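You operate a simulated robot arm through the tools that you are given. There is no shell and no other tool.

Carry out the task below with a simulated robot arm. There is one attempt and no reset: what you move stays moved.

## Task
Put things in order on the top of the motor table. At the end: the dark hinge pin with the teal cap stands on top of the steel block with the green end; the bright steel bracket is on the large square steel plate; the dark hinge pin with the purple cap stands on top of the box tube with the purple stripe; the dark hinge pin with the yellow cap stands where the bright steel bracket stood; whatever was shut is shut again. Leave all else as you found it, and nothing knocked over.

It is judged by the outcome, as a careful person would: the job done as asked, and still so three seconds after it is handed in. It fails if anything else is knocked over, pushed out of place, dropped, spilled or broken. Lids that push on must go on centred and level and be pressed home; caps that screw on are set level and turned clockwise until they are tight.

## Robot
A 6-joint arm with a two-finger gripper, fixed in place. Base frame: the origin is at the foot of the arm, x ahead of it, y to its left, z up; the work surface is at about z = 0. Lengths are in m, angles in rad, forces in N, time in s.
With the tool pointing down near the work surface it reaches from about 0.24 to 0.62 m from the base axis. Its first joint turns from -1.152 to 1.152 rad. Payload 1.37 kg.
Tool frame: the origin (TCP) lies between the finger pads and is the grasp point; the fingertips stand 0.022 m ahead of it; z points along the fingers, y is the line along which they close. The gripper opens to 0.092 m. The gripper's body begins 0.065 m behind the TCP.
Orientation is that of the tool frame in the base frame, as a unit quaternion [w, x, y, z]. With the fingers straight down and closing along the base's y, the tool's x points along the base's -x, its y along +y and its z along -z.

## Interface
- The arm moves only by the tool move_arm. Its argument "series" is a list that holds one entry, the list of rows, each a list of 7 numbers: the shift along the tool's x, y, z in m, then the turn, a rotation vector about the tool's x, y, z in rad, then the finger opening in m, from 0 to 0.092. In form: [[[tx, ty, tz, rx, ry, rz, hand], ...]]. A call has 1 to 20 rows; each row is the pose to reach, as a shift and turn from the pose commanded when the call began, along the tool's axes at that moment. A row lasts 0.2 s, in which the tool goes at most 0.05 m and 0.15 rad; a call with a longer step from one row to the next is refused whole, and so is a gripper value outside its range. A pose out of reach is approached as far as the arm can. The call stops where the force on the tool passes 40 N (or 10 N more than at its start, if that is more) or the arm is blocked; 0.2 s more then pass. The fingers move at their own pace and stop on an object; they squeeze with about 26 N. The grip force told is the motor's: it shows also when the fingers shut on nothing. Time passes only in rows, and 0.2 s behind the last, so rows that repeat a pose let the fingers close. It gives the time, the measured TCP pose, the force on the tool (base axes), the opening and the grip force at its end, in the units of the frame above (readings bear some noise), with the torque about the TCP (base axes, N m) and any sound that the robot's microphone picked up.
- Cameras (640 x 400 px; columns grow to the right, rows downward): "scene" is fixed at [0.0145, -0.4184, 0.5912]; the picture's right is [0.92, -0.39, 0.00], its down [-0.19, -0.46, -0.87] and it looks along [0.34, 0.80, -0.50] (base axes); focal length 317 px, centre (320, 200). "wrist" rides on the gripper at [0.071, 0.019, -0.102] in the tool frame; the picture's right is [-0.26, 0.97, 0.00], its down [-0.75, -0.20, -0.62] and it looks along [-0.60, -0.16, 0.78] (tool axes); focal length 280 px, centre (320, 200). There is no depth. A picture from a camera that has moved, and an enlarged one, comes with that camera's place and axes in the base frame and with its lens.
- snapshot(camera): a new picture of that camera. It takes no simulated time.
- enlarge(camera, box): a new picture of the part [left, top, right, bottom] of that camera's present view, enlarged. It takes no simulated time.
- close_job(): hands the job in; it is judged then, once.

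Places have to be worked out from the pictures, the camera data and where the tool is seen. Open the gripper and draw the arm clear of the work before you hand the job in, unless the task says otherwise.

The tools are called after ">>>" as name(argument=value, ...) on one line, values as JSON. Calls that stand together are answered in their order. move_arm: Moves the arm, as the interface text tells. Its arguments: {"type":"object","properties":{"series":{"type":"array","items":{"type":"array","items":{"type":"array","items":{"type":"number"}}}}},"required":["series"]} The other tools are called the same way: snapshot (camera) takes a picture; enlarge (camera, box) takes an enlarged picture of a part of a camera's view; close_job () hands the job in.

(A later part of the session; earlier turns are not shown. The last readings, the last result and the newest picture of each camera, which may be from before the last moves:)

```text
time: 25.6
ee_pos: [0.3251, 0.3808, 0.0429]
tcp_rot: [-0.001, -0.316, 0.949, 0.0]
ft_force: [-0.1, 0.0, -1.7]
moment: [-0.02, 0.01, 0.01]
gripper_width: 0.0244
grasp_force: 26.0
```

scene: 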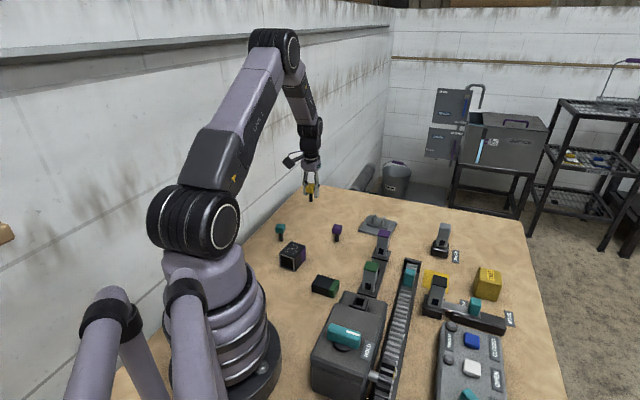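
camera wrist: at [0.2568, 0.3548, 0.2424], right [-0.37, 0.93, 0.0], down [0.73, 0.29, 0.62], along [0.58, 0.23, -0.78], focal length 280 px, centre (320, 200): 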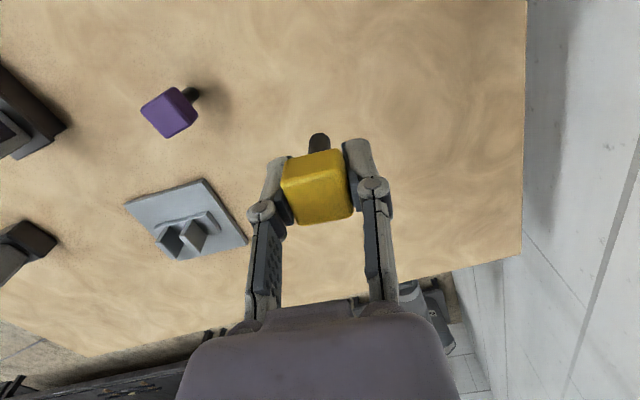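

No contact yet (force still −1.7 N). I continue down in half-millimetre steps.

>>> move_arm(series=[[[0, 0, 0.0005, 0, 0, 0, 0.01], [0, 0, 0.001, 0, 0, 0, 0.01], [0, 0, 0.0015, 0, 0, 0, 0.01], [0, 0, 0.0015, 0, 0, 0, 0.01]]])

```text
time: 26.6
ee_pos: [0.3257, 0.3818, 0.0405]
tcp_rot: [0.0, -0.317, 0.949, 0.001]
ft_force: [0.6, -3.3, 7.1]
moment: [-0.13, 0.04, 0.01]
gripper_width: 0.0245
grasp_force: 26.1
```

Contact felt (~8 N). I ease up 0.4 mm and open the fingers gently.

>>> move_arm(series=[[[0, 0, -0.0004, 0, 0, 0, 0.01], [0, 0, -0.0004, 0, 0, 0, 0.03], [0, 0, -0.0004, 0, 0, 0, 0.045], [0, 0, -0.0004, 0, 0, 0, 0.055], [0, 0, -0.0004, 0, 0, 0, 0.055]]])

>>> enlarge(camera="scene", box=[270, 175, 366, 235])

>>> snapshot(camera="wrist")

```text
time: 27.8
ee_pos: [0.3258, 0.3815, 0.0401]
tcp_rot: [0.0, -0.316, 0.949, 0.0]
ft_force: [0.5, 0.4, 0.1]
moment: [0.0, -0.03, 0.01]
gripper_width: 0.055
grasp_force: 0.0
```

```text
6.67 times, centred on (318, 205) of scene
camera zoom: at [0.0145, -0.4184, 0.5912], right [0.92, -0.39, 0.0], down [-0.19, -0.46, -0.87], along [0.34, 0.8, -0.5], focal length 2114 px, centre (333, 167)
```

zoom: 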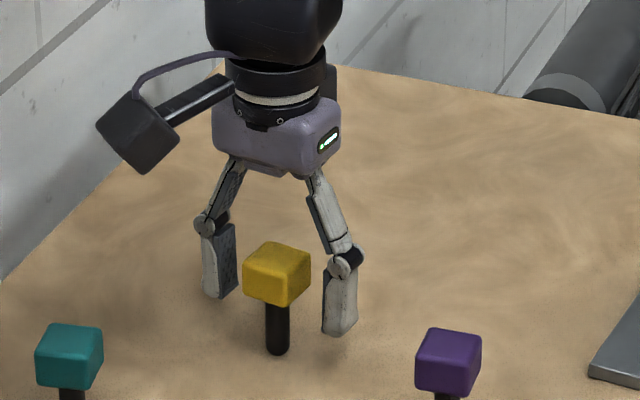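

```text
taken
camera wrist: at [0.2577, 0.3555, 0.143], right [-0.37, 0.93, 0.0], down [0.73, 0.29, 0.62], along [0.58, 0.23, -0.78], focal length 280 px, centre (320, 200)
```

wrist: 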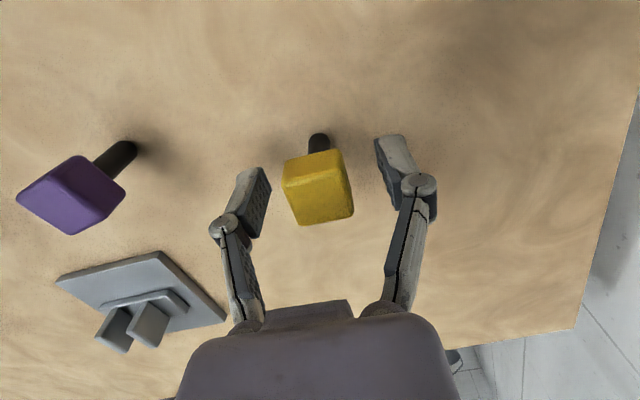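

The yellow pin stands free at (0.326, 0.383), the bracket's old place. I lift straight up and move to hover over the purple pin near (0.367, 0.281) with yaw ≈45°.

>>> move_arm(series=[[[0, 0, -0.01, 0, 0, 0, 0.055], [0, 0, -0.03, 0, 0, 0, 0.055], [0, 0, -0.065, 0, 0, 0, 0.055], [0, 0, -0.1, 0, 0, 0, 0.055], [0.0094, -0.0354, -0.1, 0, 0, -0.05, 0.055], [0.0187, -0.0708, -0.1, 0, 0, -0.1, 0.055], [0.0281, -0.1062, -0.1, 0, 0, -0.15, 0.055], [0.0281, -0.1062, -0.1, 0, 0, -0.15, 0.055]]])

>>> snapshot(camera="wrist")

>>> enlarge(camera="wrist", box=[240, 40, 400, 140])

>>> enlarge(camera="scene", box=[260, 190, 420, 290])

```text
time: 29.6
ee_pos: [0.3635, 0.2796, 0.1409]
tcp_rot: [0.0, -0.387, 0.922, 0.0]
ft_force: [0.6, 1.0, 0.3]
moment: [-0.02, -0.03, -0.03]
gripper_width: 0.0552
grasp_force: 0.0
```

```text
taken
camera wrist: at [0.3014, 0.242, 0.2432], right [-0.5, 0.86, 0.0], down [0.67, 0.39, 0.63], along [0.54, 0.32, -0.78], focal length 280 px, centre (320, 200)
```

wrist: 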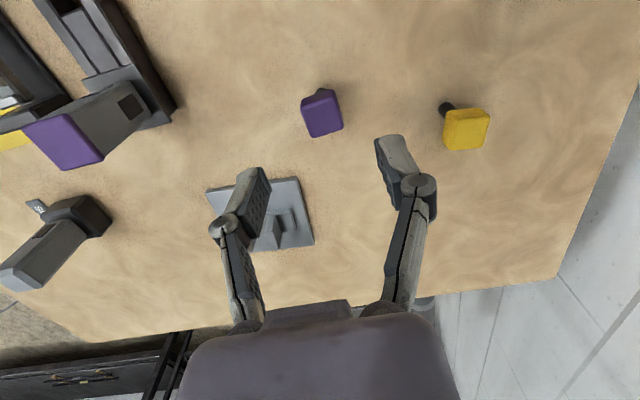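

```text
4.00 times, centred on (320, 90) of wrist
camera zoom: at [0.3014, 0.242, 0.2432], right [-0.5, 0.86, 0.0], down [0.67, 0.39, 0.63], along [0.54, 0.32, -0.78], focal length 1122 px, centre (320, 640)
```

zoom: 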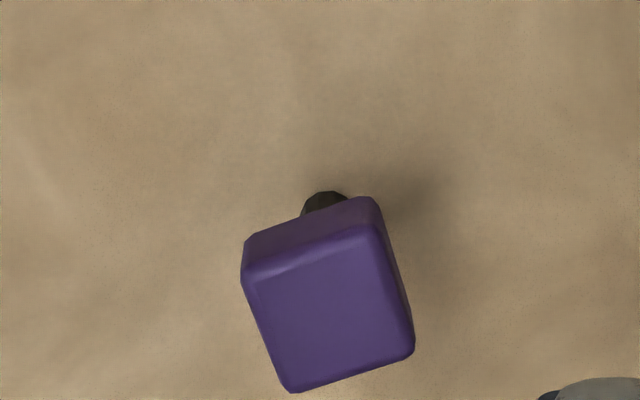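

```text
4.00 times, centred on (340, 240) of scene
camera zoom: at [0.0145, -0.4184, 0.5912], right [0.92, -0.39, 0.0], down [-0.19, -0.46, -0.87], along [0.34, 0.8, -0.5], focal length 1268 px, centre (240, 40)
```

zoom: 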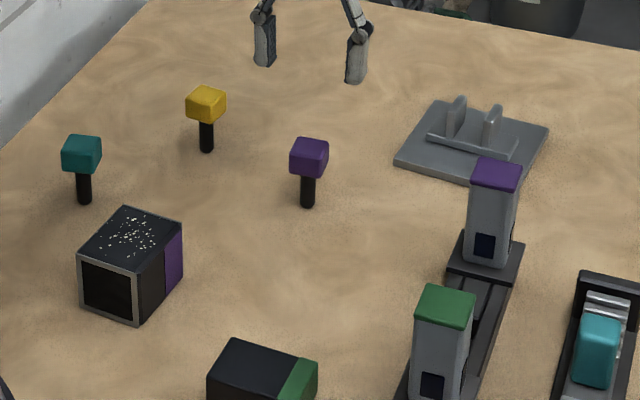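

Purple cap centre computes to (0.3695, 0.2843), yaw ≈49°. I correct by 7 mm forward and 0.066 rad, then descend around it to z≈0.041.

>>> move_arm(series=[[[-0.0069, 0.0002, 0.0, 0, 0, -0.066, 0.055], [-0.0069, 0.0002, 0.03, 0, 0, -0.066, 0.055], [-0.0069, 0.0002, 0.06, 0, 0, -0.066, 0.055], [-0.0069, 0.0002, 0.085, 0, 0, -0.066, 0.055], [-0.0069, 0.0002, 0.096, 0, 0, -0.066, 0.055], [-0.0069, 0.0002, 0.1, 0, 0, -0.066, 0.055], [-0.0069, 0.0002, 0.1, 0, 0, -0.066, 0.055]]])

>>> snapshot(camera="wrist")

>>> enlarge(camera="wrist", box=[240, 120, 400, 220])

>>> enlarge(camera="scene", box=[290, 190, 386, 250])

```text
time: 31.2
ee_pos: [0.3706, 0.286, 0.04]
tcp_rot: [0.001, -0.417, 0.909, 0.0]
ft_force: [0.3, -0.5, 0.3]
moment: [-0.01, -0.01, -0.02]
gripper_width: 0.055
grasp_force: 0.1
```

```text
taken
camera wrist: at [0.3103, 0.2444, 0.1418], right [-0.56, 0.83, 0.0], down [0.65, 0.44, 0.63], along [0.52, 0.35, -0.78], focal length 280 px, centre (320, 200)
```

wrist: 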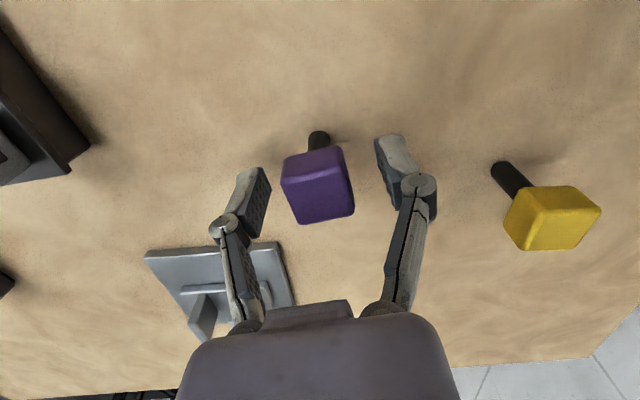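

```text
4.00 times, centred on (320, 170) of wrist
camera zoom: at [0.3103, 0.2444, 0.1418], right [-0.56, 0.83, 0.0], down [0.65, 0.44, 0.63], along [0.52, 0.35, -0.78], focal length 1122 px, centre (320, 320)
```

zoom: 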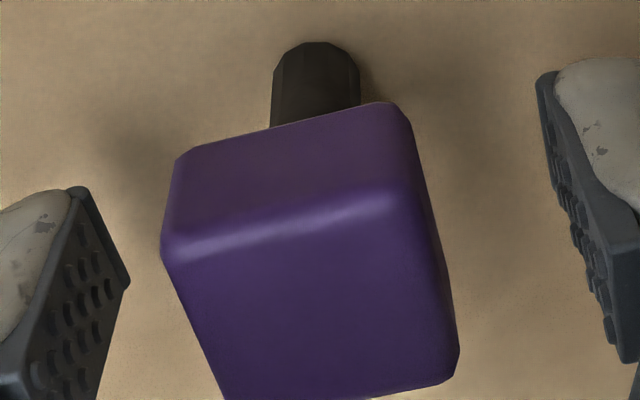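

```text
6.67 times, centred on (338, 220) of scene
camera zoom: at [0.0145, -0.4184, 0.5912], right [0.92, -0.39, 0.0], down [-0.19, -0.46, -0.87], along [0.34, 0.8, -0.5], focal length 2114 px, centre (200, 67)
```

zoom: 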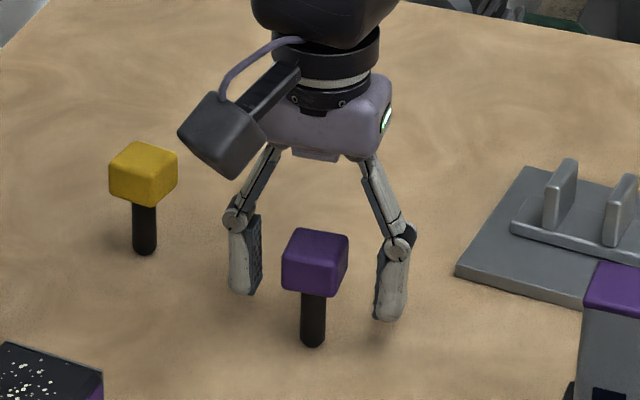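

The purple cap is centred between the pads (similar to the yellow one before). I close the fingers.

>>> move_arm(series=[[[0, 0, 0, 0, 0, 0, 0.035], [0, 0, 0, 0, 0, 0, 0.026], [0, 0, 0, 0, 0, 0, 0.015], [0, 0, 0, 0, 0, 0, 0.01], [0, 0, 0, 0, 0, 0, 0.01]]])

>>> snapshot(camera="wrist")

>>> enlarge(camera="scene", box=[290, 190, 386, 250])

```text
time: 32.4
ee_pos: [0.3697, 0.2859, 0.0396]
tcp_rot: [0.0, -0.416, 0.909, 0.001]
ft_force: [-0.5, 0.3, 0.5]
moment: [0.03, -0.02, -0.01]
gripper_width: 0.0241
grasp_force: 25.6
```

```text
taken
camera wrist: at [0.3102, 0.2445, 0.1419], right [-0.56, 0.83, 0.0], down [0.65, 0.44, 0.62], along [0.52, 0.35, -0.78], focal length 280 px, centre (320, 200)
```

wrist: 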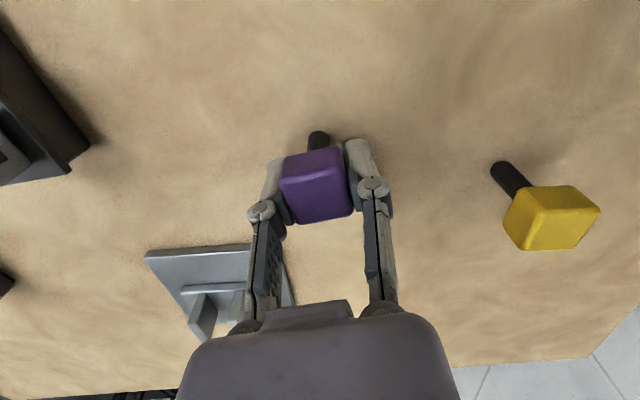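

```text
6.67 times, centred on (338, 220) of scene
camera zoom: at [0.0145, -0.4184, 0.5912], right [0.92, -0.39, 0.0], down [-0.19, -0.46, -0.87], along [0.34, 0.8, -0.5], focal length 2114 px, centre (200, 67)
```

zoom: 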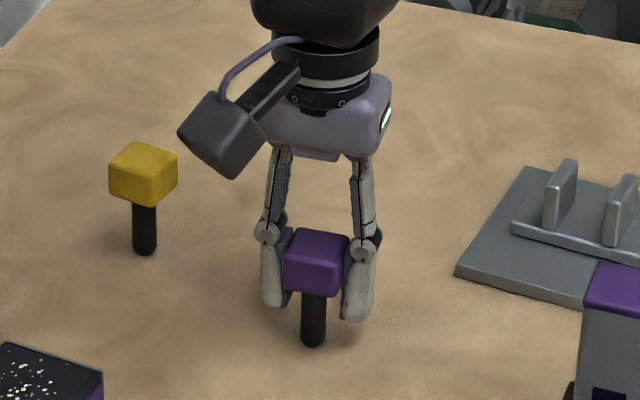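

Purple pin is gripped. I lift it to z≈0.16 and carry it over to the box tube (estimated centre ≈(0.213, 0.238)) for a close look at the tube's top.

>>> move_arm(series=[[[0, 0, -0.006, 0, 0, 0, 0.01], [0, 0, -0.03, 0, 0, 0, 0.01], [0, 0, -0.06, 0, 0, 0, 0.01], [0, 0, -0.09, 0, 0, 0, 0.01], [0, 0, -0.12, 0, 0, 0, 0.01], [0.0279, 0.0177, -0.12, 0, 0, 0, 0.01], [0.0558, 0.0354, -0.12, 0, 0, 0, 0.01], [0.0836, 0.053, -0.12, 0, 0, 0, 0.01], [0.1115, 0.0707, -0.12, 0, 0, 0, 0.01], [0.1394, 0.0884, -0.12, 0, 0, 0, 0.01], [0.1394, 0.0884, -0.12, 0, 0, 0, 0.01]]])

>>> snapshot(camera="wrist")

>>> enlarge(camera="wrist", box=[240, 20, 400, 120])

>>> snapshot(camera="scene")

>>> enlarge(camera="scene", box=[260, 210, 356, 270])

```text
time: 34.8
ee_pos: [0.2098, 0.2367, 0.159]
tcp_rot: [0.0, -0.417, 0.909, -0.001]
ft_force: [0.4, -0.2, -1.6]
moment: [-0.01, 0.02, 0.0]
gripper_width: 0.0243
grasp_force: 26.1
```

```text
taken
camera wrist: at [0.1506, 0.1951, 0.2614], right [-0.56, 0.83, 0.0], down [0.65, 0.44, 0.63], along [0.52, 0.35, -0.78], focal length 280 px, centre (320, 200)
```

wrist: 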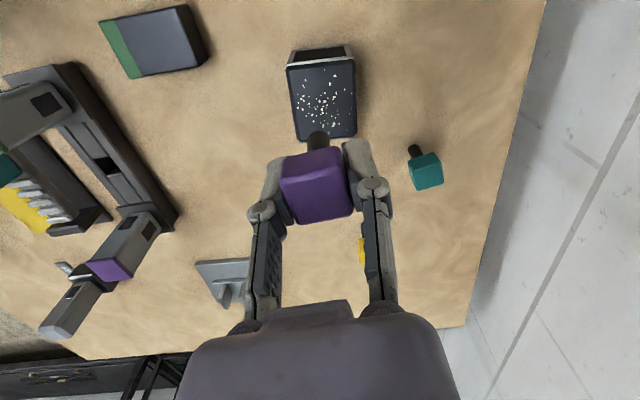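

```text
4.00 times, centred on (320, 70) of wrist
camera zoom: at [0.1506, 0.1951, 0.2614], right [-0.56, 0.83, 0.0], down [0.65, 0.44, 0.63], along [0.52, 0.35, -0.78], focal length 1122 px, centre (320, 720)
```

zoom: 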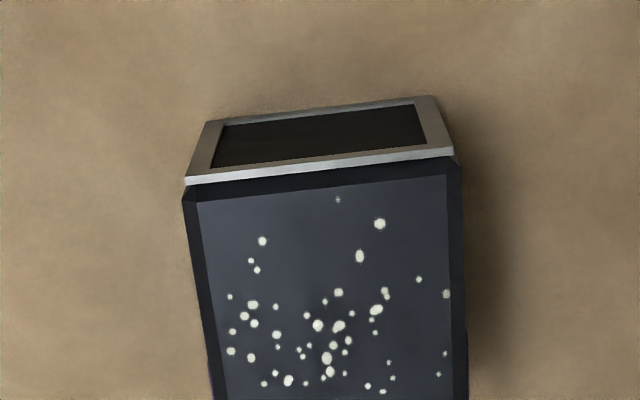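

```text
taken
```

scene: 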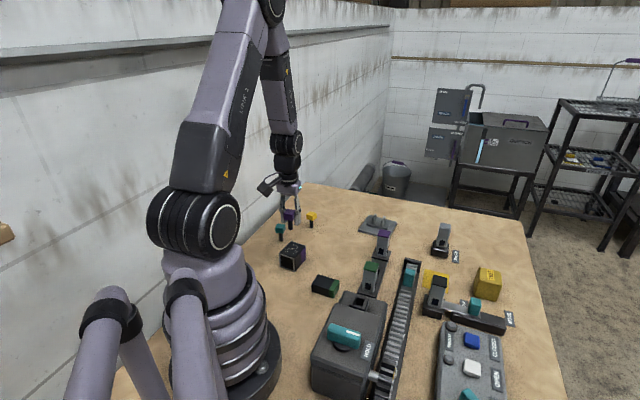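

```text
6.67 times, centred on (308, 240) of scene
camera zoom: at [0.0145, -0.4184, 0.5912], right [0.92, -0.39, 0.0], down [-0.19, -0.46, -0.87], along [0.34, 0.8, -0.5], focal length 2114 px, centre (400, -67)
```

zoom: 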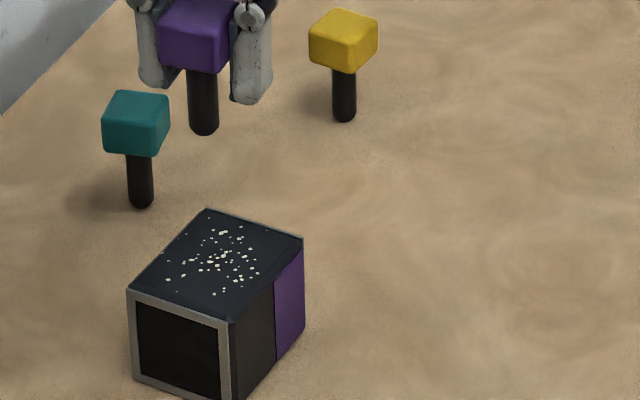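

The tube's top is about 48×57 mm at z≈0.05, centre ≈(0.2115, 0.240), with only small white flecks on its surface. I shift 4 mm and lower the pin to about 1 cm above the top.

>>> move_arm(series=[[[-0.003, 0.0026, 0.0, 0, 0, 0, 0.01], [-0.003, 0.0026, 0.02, 0, 0, 0, 0.01], [-0.003, 0.0026, 0.04, 0, 0, 0, 0.01], [-0.003, 0.0026, 0.055, 0, 0, 0, 0.01], [-0.003, 0.0026, 0.061, 0, 0, 0, 0.01], [-0.003, 0.0026, 0.061, 0, 0, 0, 0.01]]])

>>> snapshot(camera="wrist")

>>> enlarge(camera="wrist", box=[240, 60, 400, 160])

>>> enlarge(camera="scene", box=[250, 210, 346, 270])

```text
time: 36.2
ee_pos: [0.2133, 0.2417, 0.1012]
tcp_rot: [0.0, -0.416, 0.909, 0.0]
ft_force: [-0.5, 0.0, -0.2]
moment: [-0.03, 0.01, 0.01]
gripper_width: 0.0243
grasp_force: 26.2
```

```text
taken
camera wrist: at [0.1525, 0.2006, 0.2022], right [-0.56, 0.83, 0.0], down [0.65, 0.44, 0.63], along [0.52, 0.35, -0.78], focal length 280 px, centre (320, 200)
```

wrist: 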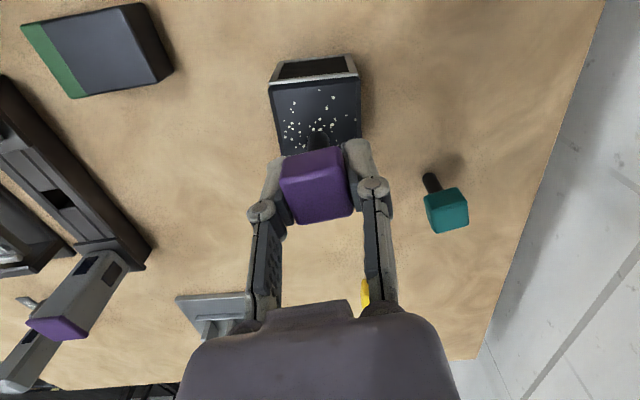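

```text
4.00 times, centred on (320, 110) of wrist
camera zoom: at [0.1525, 0.2006, 0.2022], right [-0.56, 0.83, 0.0], down [0.65, 0.44, 0.63], along [0.52, 0.35, -0.78], focal length 1122 px, centre (320, 560)
```

zoom: 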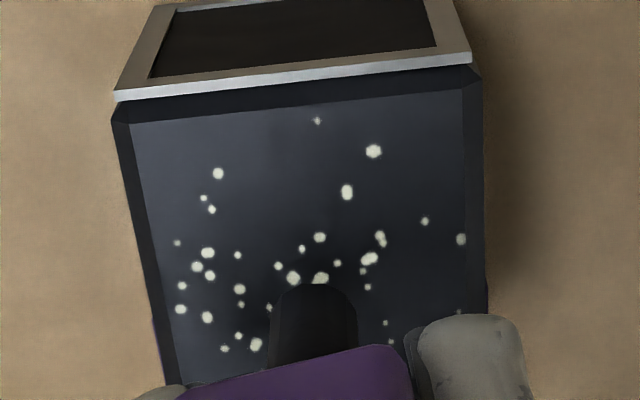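

```text
6.67 times, centred on (298, 240) of scene
camera zoom: at [0.0145, -0.4184, 0.5912], right [0.92, -0.39, 0.0], down [-0.19, -0.46, -0.87], along [0.34, 0.8, -0.5], focal length 2114 px, centre (467, -67)
```

zoom: 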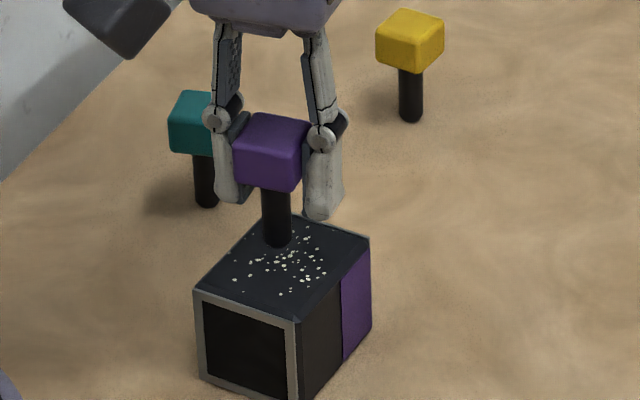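

The pin is centred over the tube top (within ~1.5 mm). I lower by 8 mm and then feel for contact in small steps.

>>> move_arm(series=[[[0, 0, 0.003, 0, 0, 0, 0.01], [0, 0, 0.006, 0, 0, 0, 0.01], [0, 0, 0.008, 0, 0, 0, 0.01], [0, 0, 0.009, 0, 0, 0, 0.01], [0, 0, 0.009, 0, 0, 0, 0.01]]])

>>> enlarge(camera="scene", box=[250, 210, 346, 270])

```text
time: 37.4
ee_pos: [0.2137, 0.2404, 0.0906]
tcp_rot: [0.001, -0.417, 0.909, -0.001]
ft_force: [0.5, 0.2, -1.9]
moment: [-0.05, -0.02, 0.0]
gripper_width: 0.0243
grasp_force: 26.4
```

```text
6.67 times, centred on (298, 240) of scene
camera zoom: at [0.0145, -0.4184, 0.5912], right [0.92, -0.39, 0.0], down [-0.19, -0.46, -0.87], along [0.34, 0.8, -0.5], focal length 2114 px, centre (467, -67)
```

zoom: 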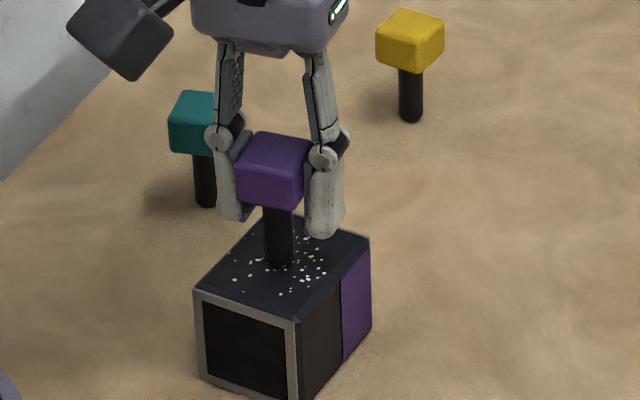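

Nearly touching (force −1.9 N, no contact yet). I continue in half-millimetre steps.

>>> move_arm(series=[[[0, 0, 0.0005, 0, 0, 0, 0.01], [0, 0, 0.001, 0, 0, 0, 0.01], [0, 0, 0.0015, 0, 0, 0, 0.01], [0, 0, 0.0015, 0, 0, 0, 0.01]]])

```text
time: 38.4
ee_pos: [0.2126, 0.2416, 0.0896]
tcp_rot: [0.001, -0.416, 0.909, 0.0]
ft_force: [-1.6, -2.5, 18.7]
moment: [-0.15, 0.08, 0.02]
gripper_width: 0.0246
grasp_force: 25.6
```

Contact with about 20 N. I ease back 0.9 mm before letting go, to check the force has dropped.

>>> move_arm(series=[[[0, 0, -0.0009, 0, 0, 0, 0.01], [0, 0, -0.0009, 0, 0, 0, 0.01]]])

```text
time: 39.0
ee_pos: [0.2127, 0.2421, 0.0903]
tcp_rot: [-0.001, -0.417, 0.909, 0.0]
ft_force: [-0.5, 0.1, -1.1]
moment: [0.0, -0.01, -0.01]
gripper_width: 0.0245
grasp_force: 25.2
```

The force fell to about the pin's own weight, so it is just barely touching or a hair above. I lower 0.4 mm again and read the force.

>>> move_arm(series=[[[0, 0, 0.0004, 0, 0, 0, 0.01], [0, 0, 0.0004, 0, 0, 0, 0.01]]])

```text
time: 39.6
ee_pos: [0.2126, 0.2412, 0.0892]
tcp_rot: [0.0, -0.416, 0.909, 0.0]
ft_force: [-0.2, 0.3, -2.6]
moment: [-0.01, 0.0, -0.03]
gripper_width: 0.0243
grasp_force: 25.7
```

Still no contact load; I lower a further 0.4 mm.

>>> move_arm(series=[[[0, 0, 0.0002, 0, 0, 0, 0.01], [0, 0, 0.0004, 0, 0, 0, 0.01], [0, 0, 0.0004, 0, 0, 0, 0.01]]])

```text
time: 40.4
ee_pos: [0.2126, 0.2424, 0.0893]
tcp_rot: [0.0, -0.418, 0.909, 0.0]
ft_force: [0.2, -4.1, 15.8]
moment: [-0.19, 0.01, 0.01]
gripper_width: 0.0244
grasp_force: 25.8
```

Contact again (~16 N). I back off 0.25 mm and open the fingers gently.

>>> move_arm(series=[[[0, 0, -0.00025, 0, 0, 0, 0.01], [0, 0, -0.00025, 0, 0, 0, 0.01], [0, 0, -0.00025, 0, 0, 0, 0.03], [0, 0, -0.00025, 0, 0, 0, 0.045], [0, 0, -0.00025, 0, 0, 0, 0.055], [0, 0, -0.00025, 0, 0, 0, 0.055]]])

>>> enlarge(camera="scene", box=[250, 210, 346, 270])

>>> snapshot(camera="wrist")

```text
time: 41.8
ee_pos: [0.2131, 0.2411, 0.0895]
tcp_rot: [0.0, -0.416, 0.909, 0.0]
ft_force: [-0.4, -0.2, 0.6]
moment: [-0.03, 0.01, 0.02]
gripper_width: 0.0553
grasp_force: 0.1
```

```text
6.67 times, centred on (298, 240) of scene
camera zoom: at [0.0145, -0.4184, 0.5912], right [0.92, -0.39, 0.0], down [-0.19, -0.46, -0.87], along [0.34, 0.8, -0.5], focal length 2114 px, centre (467, -67)
```

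zoom: 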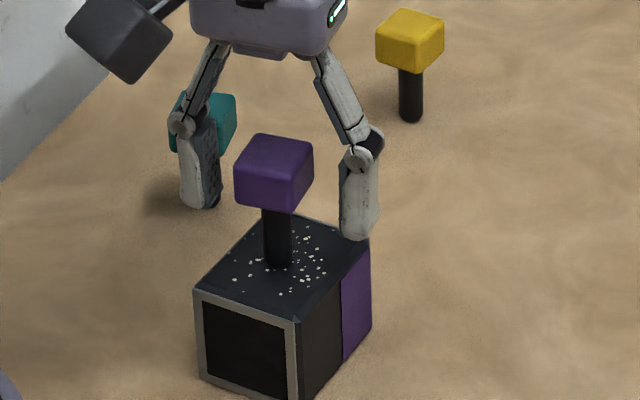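

```text
taken
camera wrist: at [0.1525, 0.201, 0.1919], right [-0.56, 0.83, 0.0], down [0.65, 0.44, 0.62], along [0.52, 0.35, -0.78], focal length 280 px, centre (320, 200)
```

wrist: 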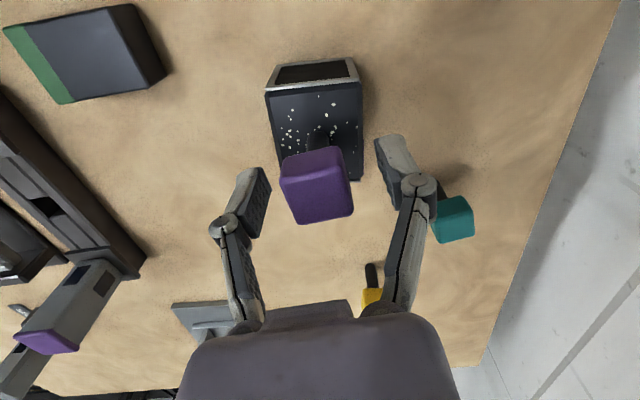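

The purple pin stands on the tube top, upright. I lift straight up to z≈0.17 and go to hover over the teal pin near (0.213, 0.355).

>>> move_arm(series=[[[0, 0, -0.01, 0, 0, 0, 0.055], [0, 0, -0.03, 0, 0, 0, 0.055], [0, 0, -0.06, 0, 0, 0, 0.055], [0, 0, -0.085, 0, 0, 0, 0.055], [-0.0284, 0.0245, -0.085, 0, 0, -0.02, 0.055], [-0.0568, 0.049, -0.085, 0, 0, -0.04, 0.055], [-0.0852, 0.0735, -0.085, 0, 0, -0.065, 0.055], [-0.0852, 0.0735, -0.055, 0, 0, -0.065, 0.055], [-0.0852, 0.0735, -0.055, 0, 0, -0.065, 0.055]]])

>>> snapshot(camera="wrist")

>>> enlarge(camera="wrist", box=[240, 40, 400, 140])

>>> enlarge(camera="scene", box=[250, 200, 410, 300])

```text
time: 43.8
ee_pos: [0.2154, 0.3548, 0.1441]
tcp_rot: [0.001, -0.445, 0.895, 0.0]
ft_force: [-0.3, 0.4, -0.3]
moment: [-0.03, 0.01, 0.01]
gripper_width: 0.055
grasp_force: 0.0
```

```text
taken
camera wrist: at [0.1574, 0.3107, 0.2453], right [-0.61, 0.79, 0.0], down [0.62, 0.48, 0.63], along [0.49, 0.38, -0.78], focal length 280 px, centre (320, 200)
```

wrist: 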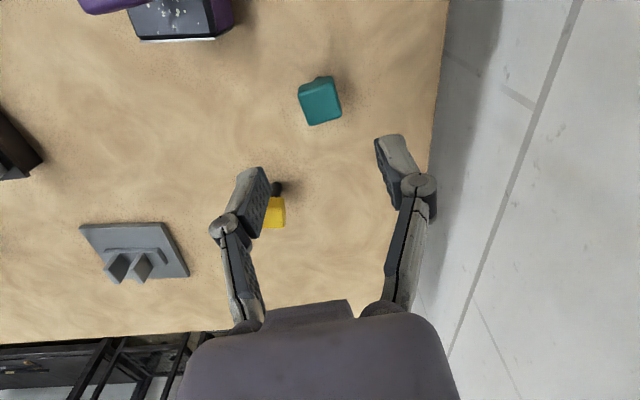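

```text
4.00 times, centred on (320, 90) of wrist
camera zoom: at [0.1574, 0.3107, 0.2453], right [-0.61, 0.79, 0.0], down [0.62, 0.48, 0.63], along [0.49, 0.38, -0.78], focal length 1122 px, centre (320, 640)
```

zoom: 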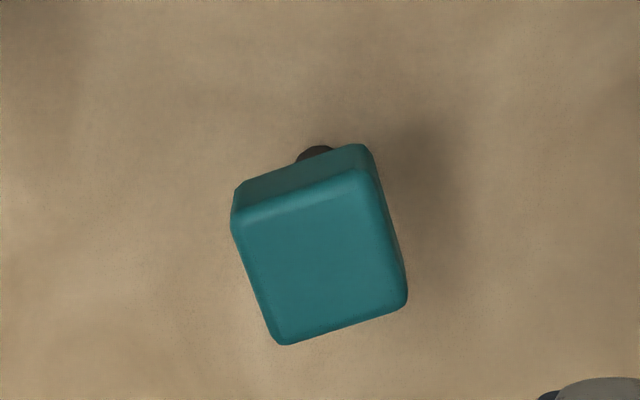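

```text
4.00 times, centred on (330, 250) of scene
camera zoom: at [0.0145, -0.4184, 0.5912], right [0.92, -0.39, 0.0], down [-0.19, -0.46, -0.87], along [0.34, 0.8, -0.5], focal length 1268 px, centre (280, 0)
```

zoom: 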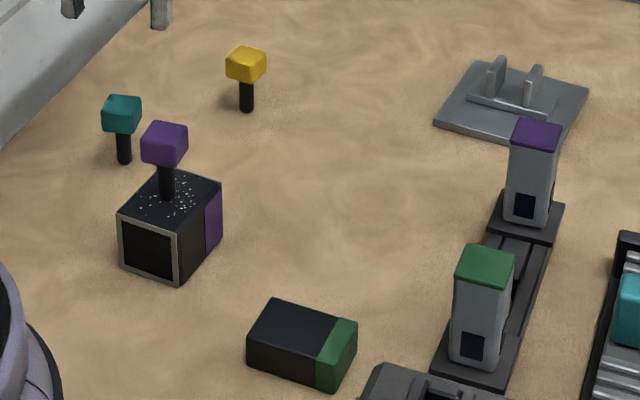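

The purple pin is standing at the centre of the tube's top. Teal cap centre computes to (0.214, 0.355), yaw ≈57°; I correct slightly and descend around it.

>>> move_arm(series=[[[0.001, 0.0006, 0.0, 0, 0, -0.073, 0.055], [0.001, 0.0006, 0.03, 0, 0, -0.073, 0.055], [0.001, 0.0006, 0.06, 0, 0, -0.073, 0.055], [0.001, 0.0006, 0.085, 0, 0, -0.073, 0.055], [0.001, 0.0006, 0.098, 0, 0, -0.073, 0.055], [0.001, 0.0006, 0.103, 0, 0, -0.073, 0.055], [0.001, 0.0006, 0.103, 0, 0, -0.073, 0.055]]])

>>> snapshot(camera="wrist")

>>> enlarge(camera="wrist", box=[240, 120, 400, 220])

>>> enlarge(camera="scene", box=[240, 195, 336, 255])

```text
time: 45.4
ee_pos: [0.2128, 0.3524, 0.0412]
tcp_rot: [0.0, -0.478, 0.878, 0.0]
ft_force: [0.1, -1.0, -0.5]
moment: [-0.01, 0.01, 0.0]
gripper_width: 0.055
grasp_force: 0.1
```

```text
taken
camera wrist: at [0.1583, 0.3038, 0.1428], right [-0.67, 0.74, 0.0], down [0.58, 0.52, 0.63], along [0.47, 0.42, -0.78], focal length 280 px, centre (320, 200)
```

wrist: 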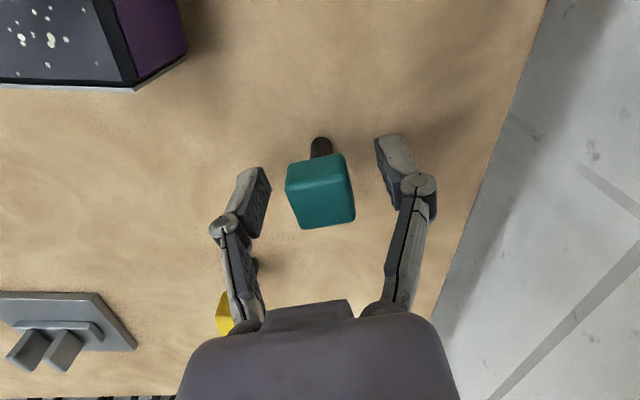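

```text
4.00 times, centred on (320, 170) of wrist
camera zoom: at [0.1583, 0.3038, 0.1428], right [-0.67, 0.74, 0.0], down [0.58, 0.52, 0.63], along [0.47, 0.42, -0.78], focal length 1122 px, centre (320, 320)
```

zoom: 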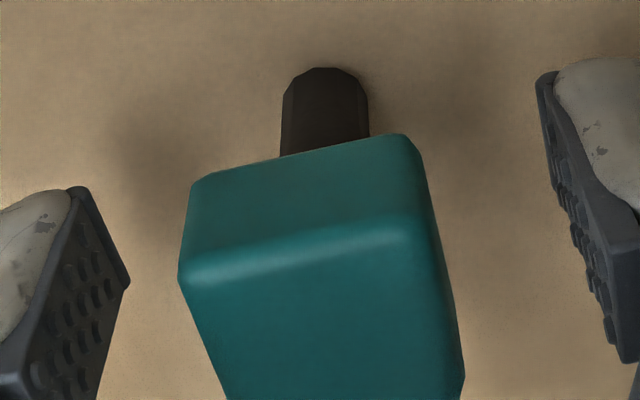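

```text
6.67 times, centred on (288, 225) of scene
camera zoom: at [0.0145, -0.4184, 0.5912], right [0.92, -0.39, 0.0], down [-0.19, -0.46, -0.87], along [0.34, 0.8, -0.5], focal length 2114 px, centre (533, 33)
```

zoom: 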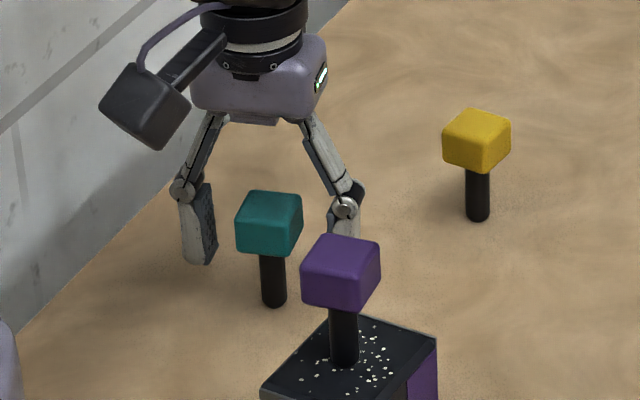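

The teal pin is between the pads, about 2 mm forward of centre; I shift 2 mm toward it and close.

>>> move_arm(series=[[[-0.002, 0, 0, 0, 0, 0, 0.05], [-0.002, 0, 0, 0, 0, 0, 0.035], [-0.002, 0, 0, 0, 0, 0, 0.026], [-0.002, 0, 0, 0, 0, 0, 0.015], [-0.002, 0, 0, 0, 0, 0, 0.01], [-0.002, 0, 0, 0, 0, 0, 0.01]]])

>>> snapshot(camera="wrist")

>>> enlarge(camera="scene", box=[240, 195, 336, 255])

```text
time: 46.8
ee_pos: [0.2146, 0.3542, 0.041]
tcp_rot: [0.0, -0.478, 0.878, 0.0]
ft_force: [-0.3, 2.2, 1.8]
moment: [0.04, 0.01, 0.0]
gripper_width: 0.0245
grasp_force: 26.6
```

```text
taken
camera wrist: at [0.1592, 0.3056, 0.1433], right [-0.67, 0.74, 0.0], down [0.58, 0.52, 0.63], along [0.47, 0.42, -0.78], focal length 280 px, centre (320, 200)
```

wrist: 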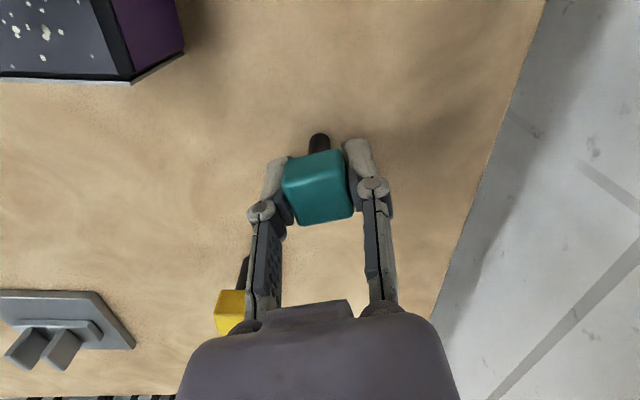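

```text
6.67 times, centred on (288, 225) of scene
camera zoom: at [0.0145, -0.4184, 0.5912], right [0.92, -0.39, 0.0], down [-0.19, -0.46, -0.87], along [0.34, 0.8, -0.5], focal length 2114 px, centre (533, 33)
```

zoom: 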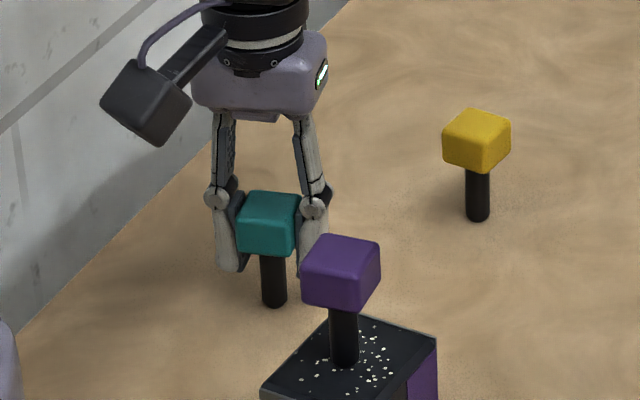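

Teal cap gripped (24.5 mm, 26 N). I lift it high (z≈0.20) and take a path around the purple pin to hover over the green-ended block (estimated centre ≈(0.251, 0.115)).

>>> move_arm(series=[[[0, 0, -0.006, 0, 0, 0, 0.01], [0, 0, -0.04, 0, 0, 0, 0.01], [0, 0, -0.08, 0, 0, 0, 0.01], [0, 0, -0.12, 0, 0, 0, 0.01], [0, 0, -0.159, 0, 0, 0, 0.01], [0.0138, -0.0316, -0.159, 0, 0, 0.02, 0.01], [0.0276, -0.0632, -0.159, 0, 0, 0.04, 0.01], [0.0413, -0.0948, -0.159, 0, 0, 0.06, 0.01], [0.0551, -0.1264, -0.159, 0, 0, 0.08, 0.01], [0.0866, -0.1352, -0.159, 0, 0, 0.1, 0.01], [0.1181, -0.144, -0.159, 0, 0, 0.12, 0.01], [0.1497, -0.1527, -0.159, 0, 0, 0.145, 0.01], [0.1812, -0.1615, -0.159, 0, 0, 0.17, 0.01], [0.1812, -0.1615, -0.125, 0, 0, 0.17, 0.01], [0.1812, -0.1615, -0.125, 0, 0, 0.17, 0.01]]])

>>> snapshot(camera="wrist")

>>> enlarge(camera="wrist", box=[240, 30, 400, 130])

>>> snapshot(camera="scene")

>>> enlarge(camera="scene", box=[260, 210, 420, 310])

```text
time: 50.0
ee_pos: [0.2494, 0.1153, 0.1671]
tcp_rot: [0.001, -0.401, 0.916, 0.0]
ft_force: [-0.8, 0.0, -1.3]
moment: [0.02, -0.02, 0.01]
gripper_width: 0.0243
grasp_force: 26.2
```

```text
taken
camera wrist: at [0.1884, 0.0769, 0.2699], right [-0.53, 0.85, 0.0], down [0.66, 0.42, 0.62], along [0.53, 0.33, -0.78], focal length 280 px, centre (320, 200)
```

wrist: 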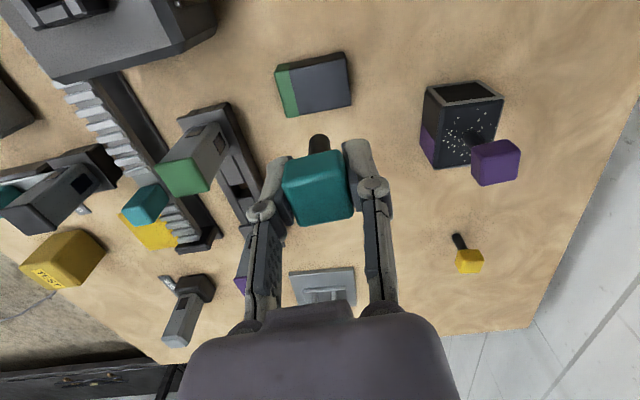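

```text
4.00 times, centred on (320, 80) of wrist
camera zoom: at [0.1884, 0.0769, 0.2699], right [-0.53, 0.85, 0.0], down [0.66, 0.42, 0.62], along [0.53, 0.33, -0.78], focal length 1122 px, centre (320, 680)
```

zoom: 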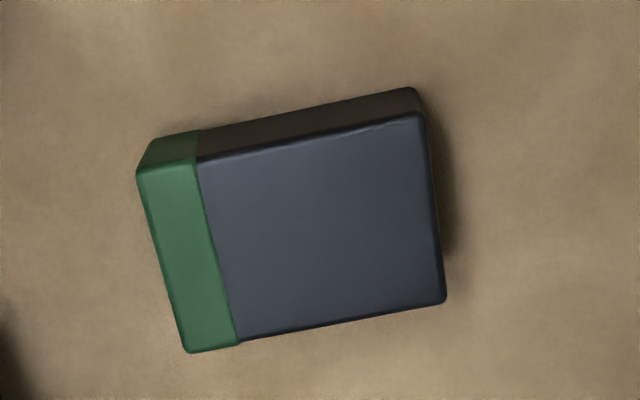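

```text
taken
```

scene: 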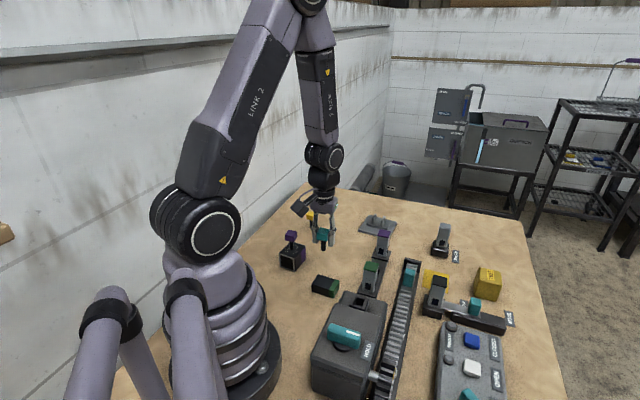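

```text
4.00 times, centred on (340, 260) of scene
camera zoom: at [0.0145, -0.4184, 0.5912], right [0.92, -0.39, 0.0], down [-0.19, -0.46, -0.87], along [0.34, 0.8, -0.5], focal length 1268 px, centre (240, -40)
```

zoom: 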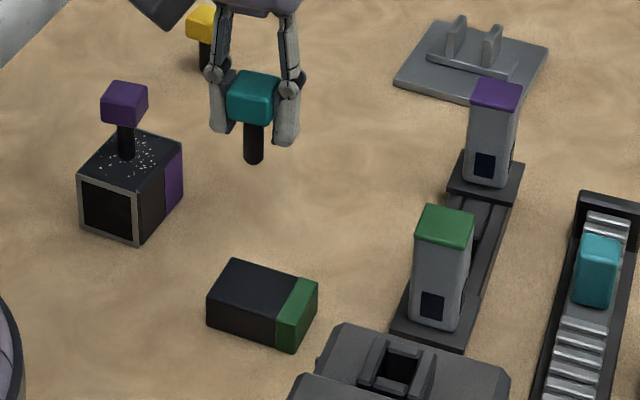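

Block top is 58×38 mm at z≈0.027 with centre ≈(0.2547, 0.1131). I shift 5 mm sideways and lower the teal pin to ~1 cm above it.

>>> move_arm(series=[[[-0.0005, -0.0051, 0.0, 0, 0, 0, 0.01], [-0.0005, -0.0051, 0.03, 0, 0, 0, 0.01], [-0.0005, -0.0051, 0.06, 0, 0, 0, 0.01], [-0.0005, -0.0051, 0.08, 0, 0, 0, 0.01], [-0.0005, -0.0051, 0.089, 0, 0, 0, 0.01], [-0.0005, -0.0051, 0.089, 0, 0, 0, 0.01]]])

>>> snapshot(camera="wrist")

>>> enlarge(camera="wrist", box=[240, 60, 400, 160])

>>> enlarge(camera="scene", box=[270, 230, 366, 290])

```text
time: 51.4
ee_pos: [0.2532, 0.1118, 0.0782]
tcp_rot: [-0.001, -0.402, 0.916, 0.0]
ft_force: [-0.3, 0.9, -1.1]
moment: [-0.02, 0.04, 0.03]
gripper_width: 0.024
grasp_force: 25.7
```

```text
taken
camera wrist: at [0.1916, 0.0739, 0.1803], right [-0.53, 0.85, 0.0], down [0.66, 0.42, 0.62], along [0.53, 0.33, -0.78], focal length 280 px, centre (320, 200)
```

wrist: 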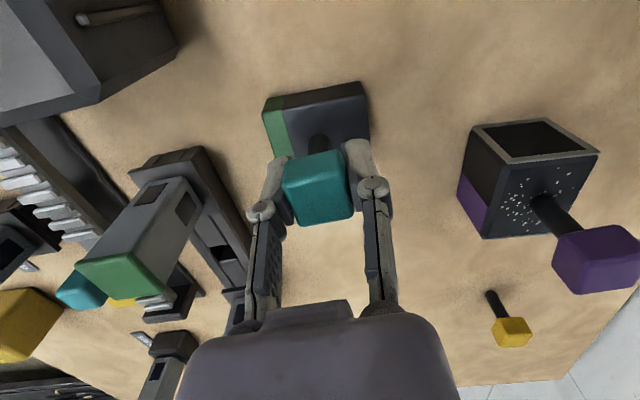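

```text
4.00 times, centred on (320, 110) of wrist
camera zoom: at [0.1916, 0.0739, 0.1803], right [-0.53, 0.85, 0.0], down [0.66, 0.42, 0.62], along [0.53, 0.33, -0.78], focal length 1122 px, centre (320, 560)
```

zoom: 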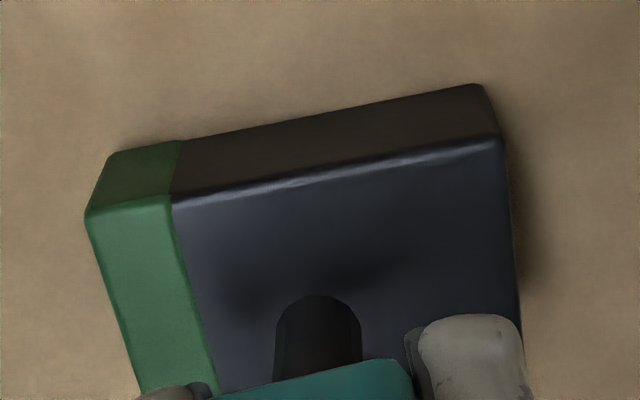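

```text
6.67 times, centred on (318, 260) of scene
camera zoom: at [0.0145, -0.4184, 0.5912], right [0.92, -0.39, 0.0], down [-0.19, -0.46, -0.87], along [0.34, 0.8, -0.5], focal length 2114 px, centre (333, -200)
```

zoom: 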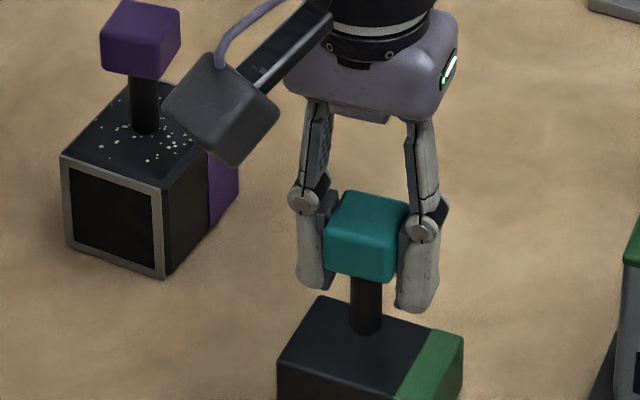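

The TCP (0.2538, 0.1132) matches the block's top centre. I lower 8 mm, then feel in small steps.

>>> move_arm(series=[[[0, 0, 0.003, 0, 0, 0, 0.01], [0, 0, 0.006, 0, 0, 0, 0.01], [0, 0, 0.008, 0, 0, 0, 0.01], [0, 0, 0.0085, 0, 0, 0, 0.01], [0, 0, 0.0085, 0, 0, 0, 0.01]]])

>>> enlarge(camera="scene", box=[280, 240, 360, 290])

```text
time: 52.6
ee_pos: [0.2547, 0.1127, 0.0692]
tcp_rot: [0.0, -0.402, 0.916, 0.0]
ft_force: [-0.2, 0.9, -1.1]
moment: [-0.03, 0.01, 0.02]
gripper_width: 0.0243
grasp_force: 27.0
```

```text
8.00 times, centred on (320, 265) of scene
camera zoom: at [0.0145, -0.4184, 0.5912], right [0.92, -0.39, 0.0], down [-0.19, -0.46, -0.87], along [0.34, 0.8, -0.5], focal length 2536 px, centre (320, -320)
```

zoom: 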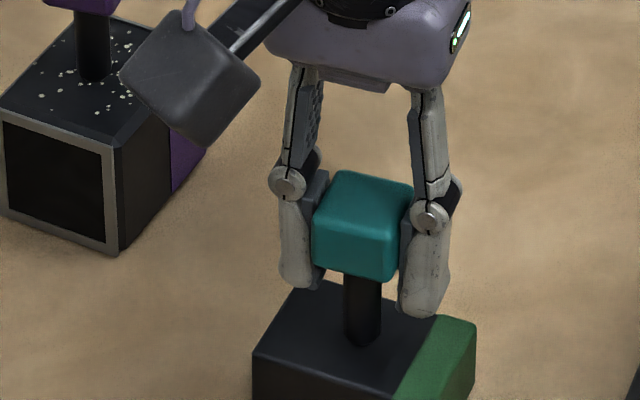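

No contact yet; I continue down in 0.5 mm steps.

>>> move_arm(series=[[[0, 0, 0.0005, 0, 0, 0, 0.01], [0, 0, 0.001, 0, 0, 0, 0.01], [0, 0, 0.001, 0, 0, 0, 0.01]]])

```text
time: 53.4
ee_pos: [0.254, 0.1126, 0.0674]
tcp_rot: [0.0, -0.403, 0.915, -0.001]
ft_force: [-0.3, 0.0, -0.7]
moment: [-0.01, 0.0, -0.01]
gripper_width: 0.0244
grasp_force: 26.3
```

Force is still only about the weight. Another 1 mm in half-millimetre steps.

>>> move_arm(series=[[[0, 0, 0.0005, 0, 0, 0, 0.01], [0, 0, 0.001, 0, 0, 0, 0.01], [0, 0, 0.001, 0, 0, 0, 0.01]]])

```text
time: 54.2
ee_pos: [0.2558, 0.112, 0.0671]
tcp_rot: [-0.001, -0.402, 0.916, 0.001]
ft_force: [-1.1, 0.6, 20.1]
moment: [-0.03, 0.03, 0.02]
gripper_width: 0.0245
grasp_force: 25.7
```

Contact (~21 N). I back off 0.4 mm and open the fingers gently.

>>> move_arm(series=[[[0, 0, -0.0004, 0, 0, 0, 0.01], [0, 0, -0.0004, 0, 0, 0, 0.01], [0, 0, -0.0004, 0, 0, 0, 0.03], [0, 0, -0.0004, 0, 0, 0, 0.045], [0, 0, -0.0004, 0, 0, 0, 0.055], [0, 0, -0.0004, 0, 0, 0, 0.055]]])

>>> enlarge(camera="scene", box=[280, 240, 360, 290])

>>> snapshot(camera="wrist")

```text
time: 55.6
ee_pos: [0.2549, 0.1131, 0.0674]
tcp_rot: [0.0, -0.402, 0.916, 0.001]
ft_force: [-0.1, 0.9, 1.1]
moment: [0.03, -0.04, 0.03]
gripper_width: 0.0553
grasp_force: 0.0
```

```text
8.00 times, centred on (320, 265) of scene
camera zoom: at [0.0145, -0.4184, 0.5912], right [0.92, -0.39, 0.0], down [-0.19, -0.46, -0.87], along [0.34, 0.8, -0.5], focal length 2536 px, centre (320, -320)
```

zoom: 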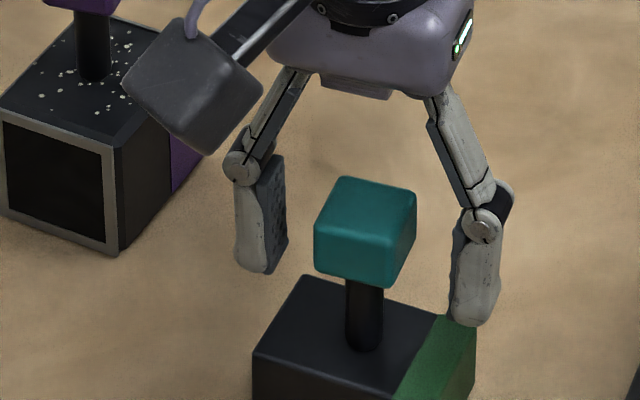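

```text
taken
camera wrist: at [0.193, 0.0732, 0.1693], right [-0.53, 0.85, 0.0], down [0.66, 0.42, 0.62], along [0.53, 0.33, -0.78], focal length 280 px, centre (320, 200)
```

wrist: 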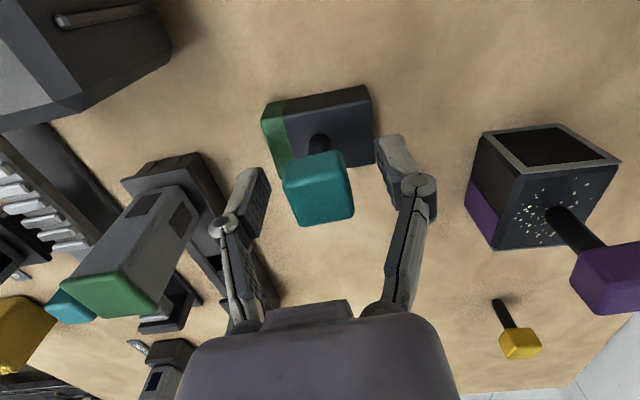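

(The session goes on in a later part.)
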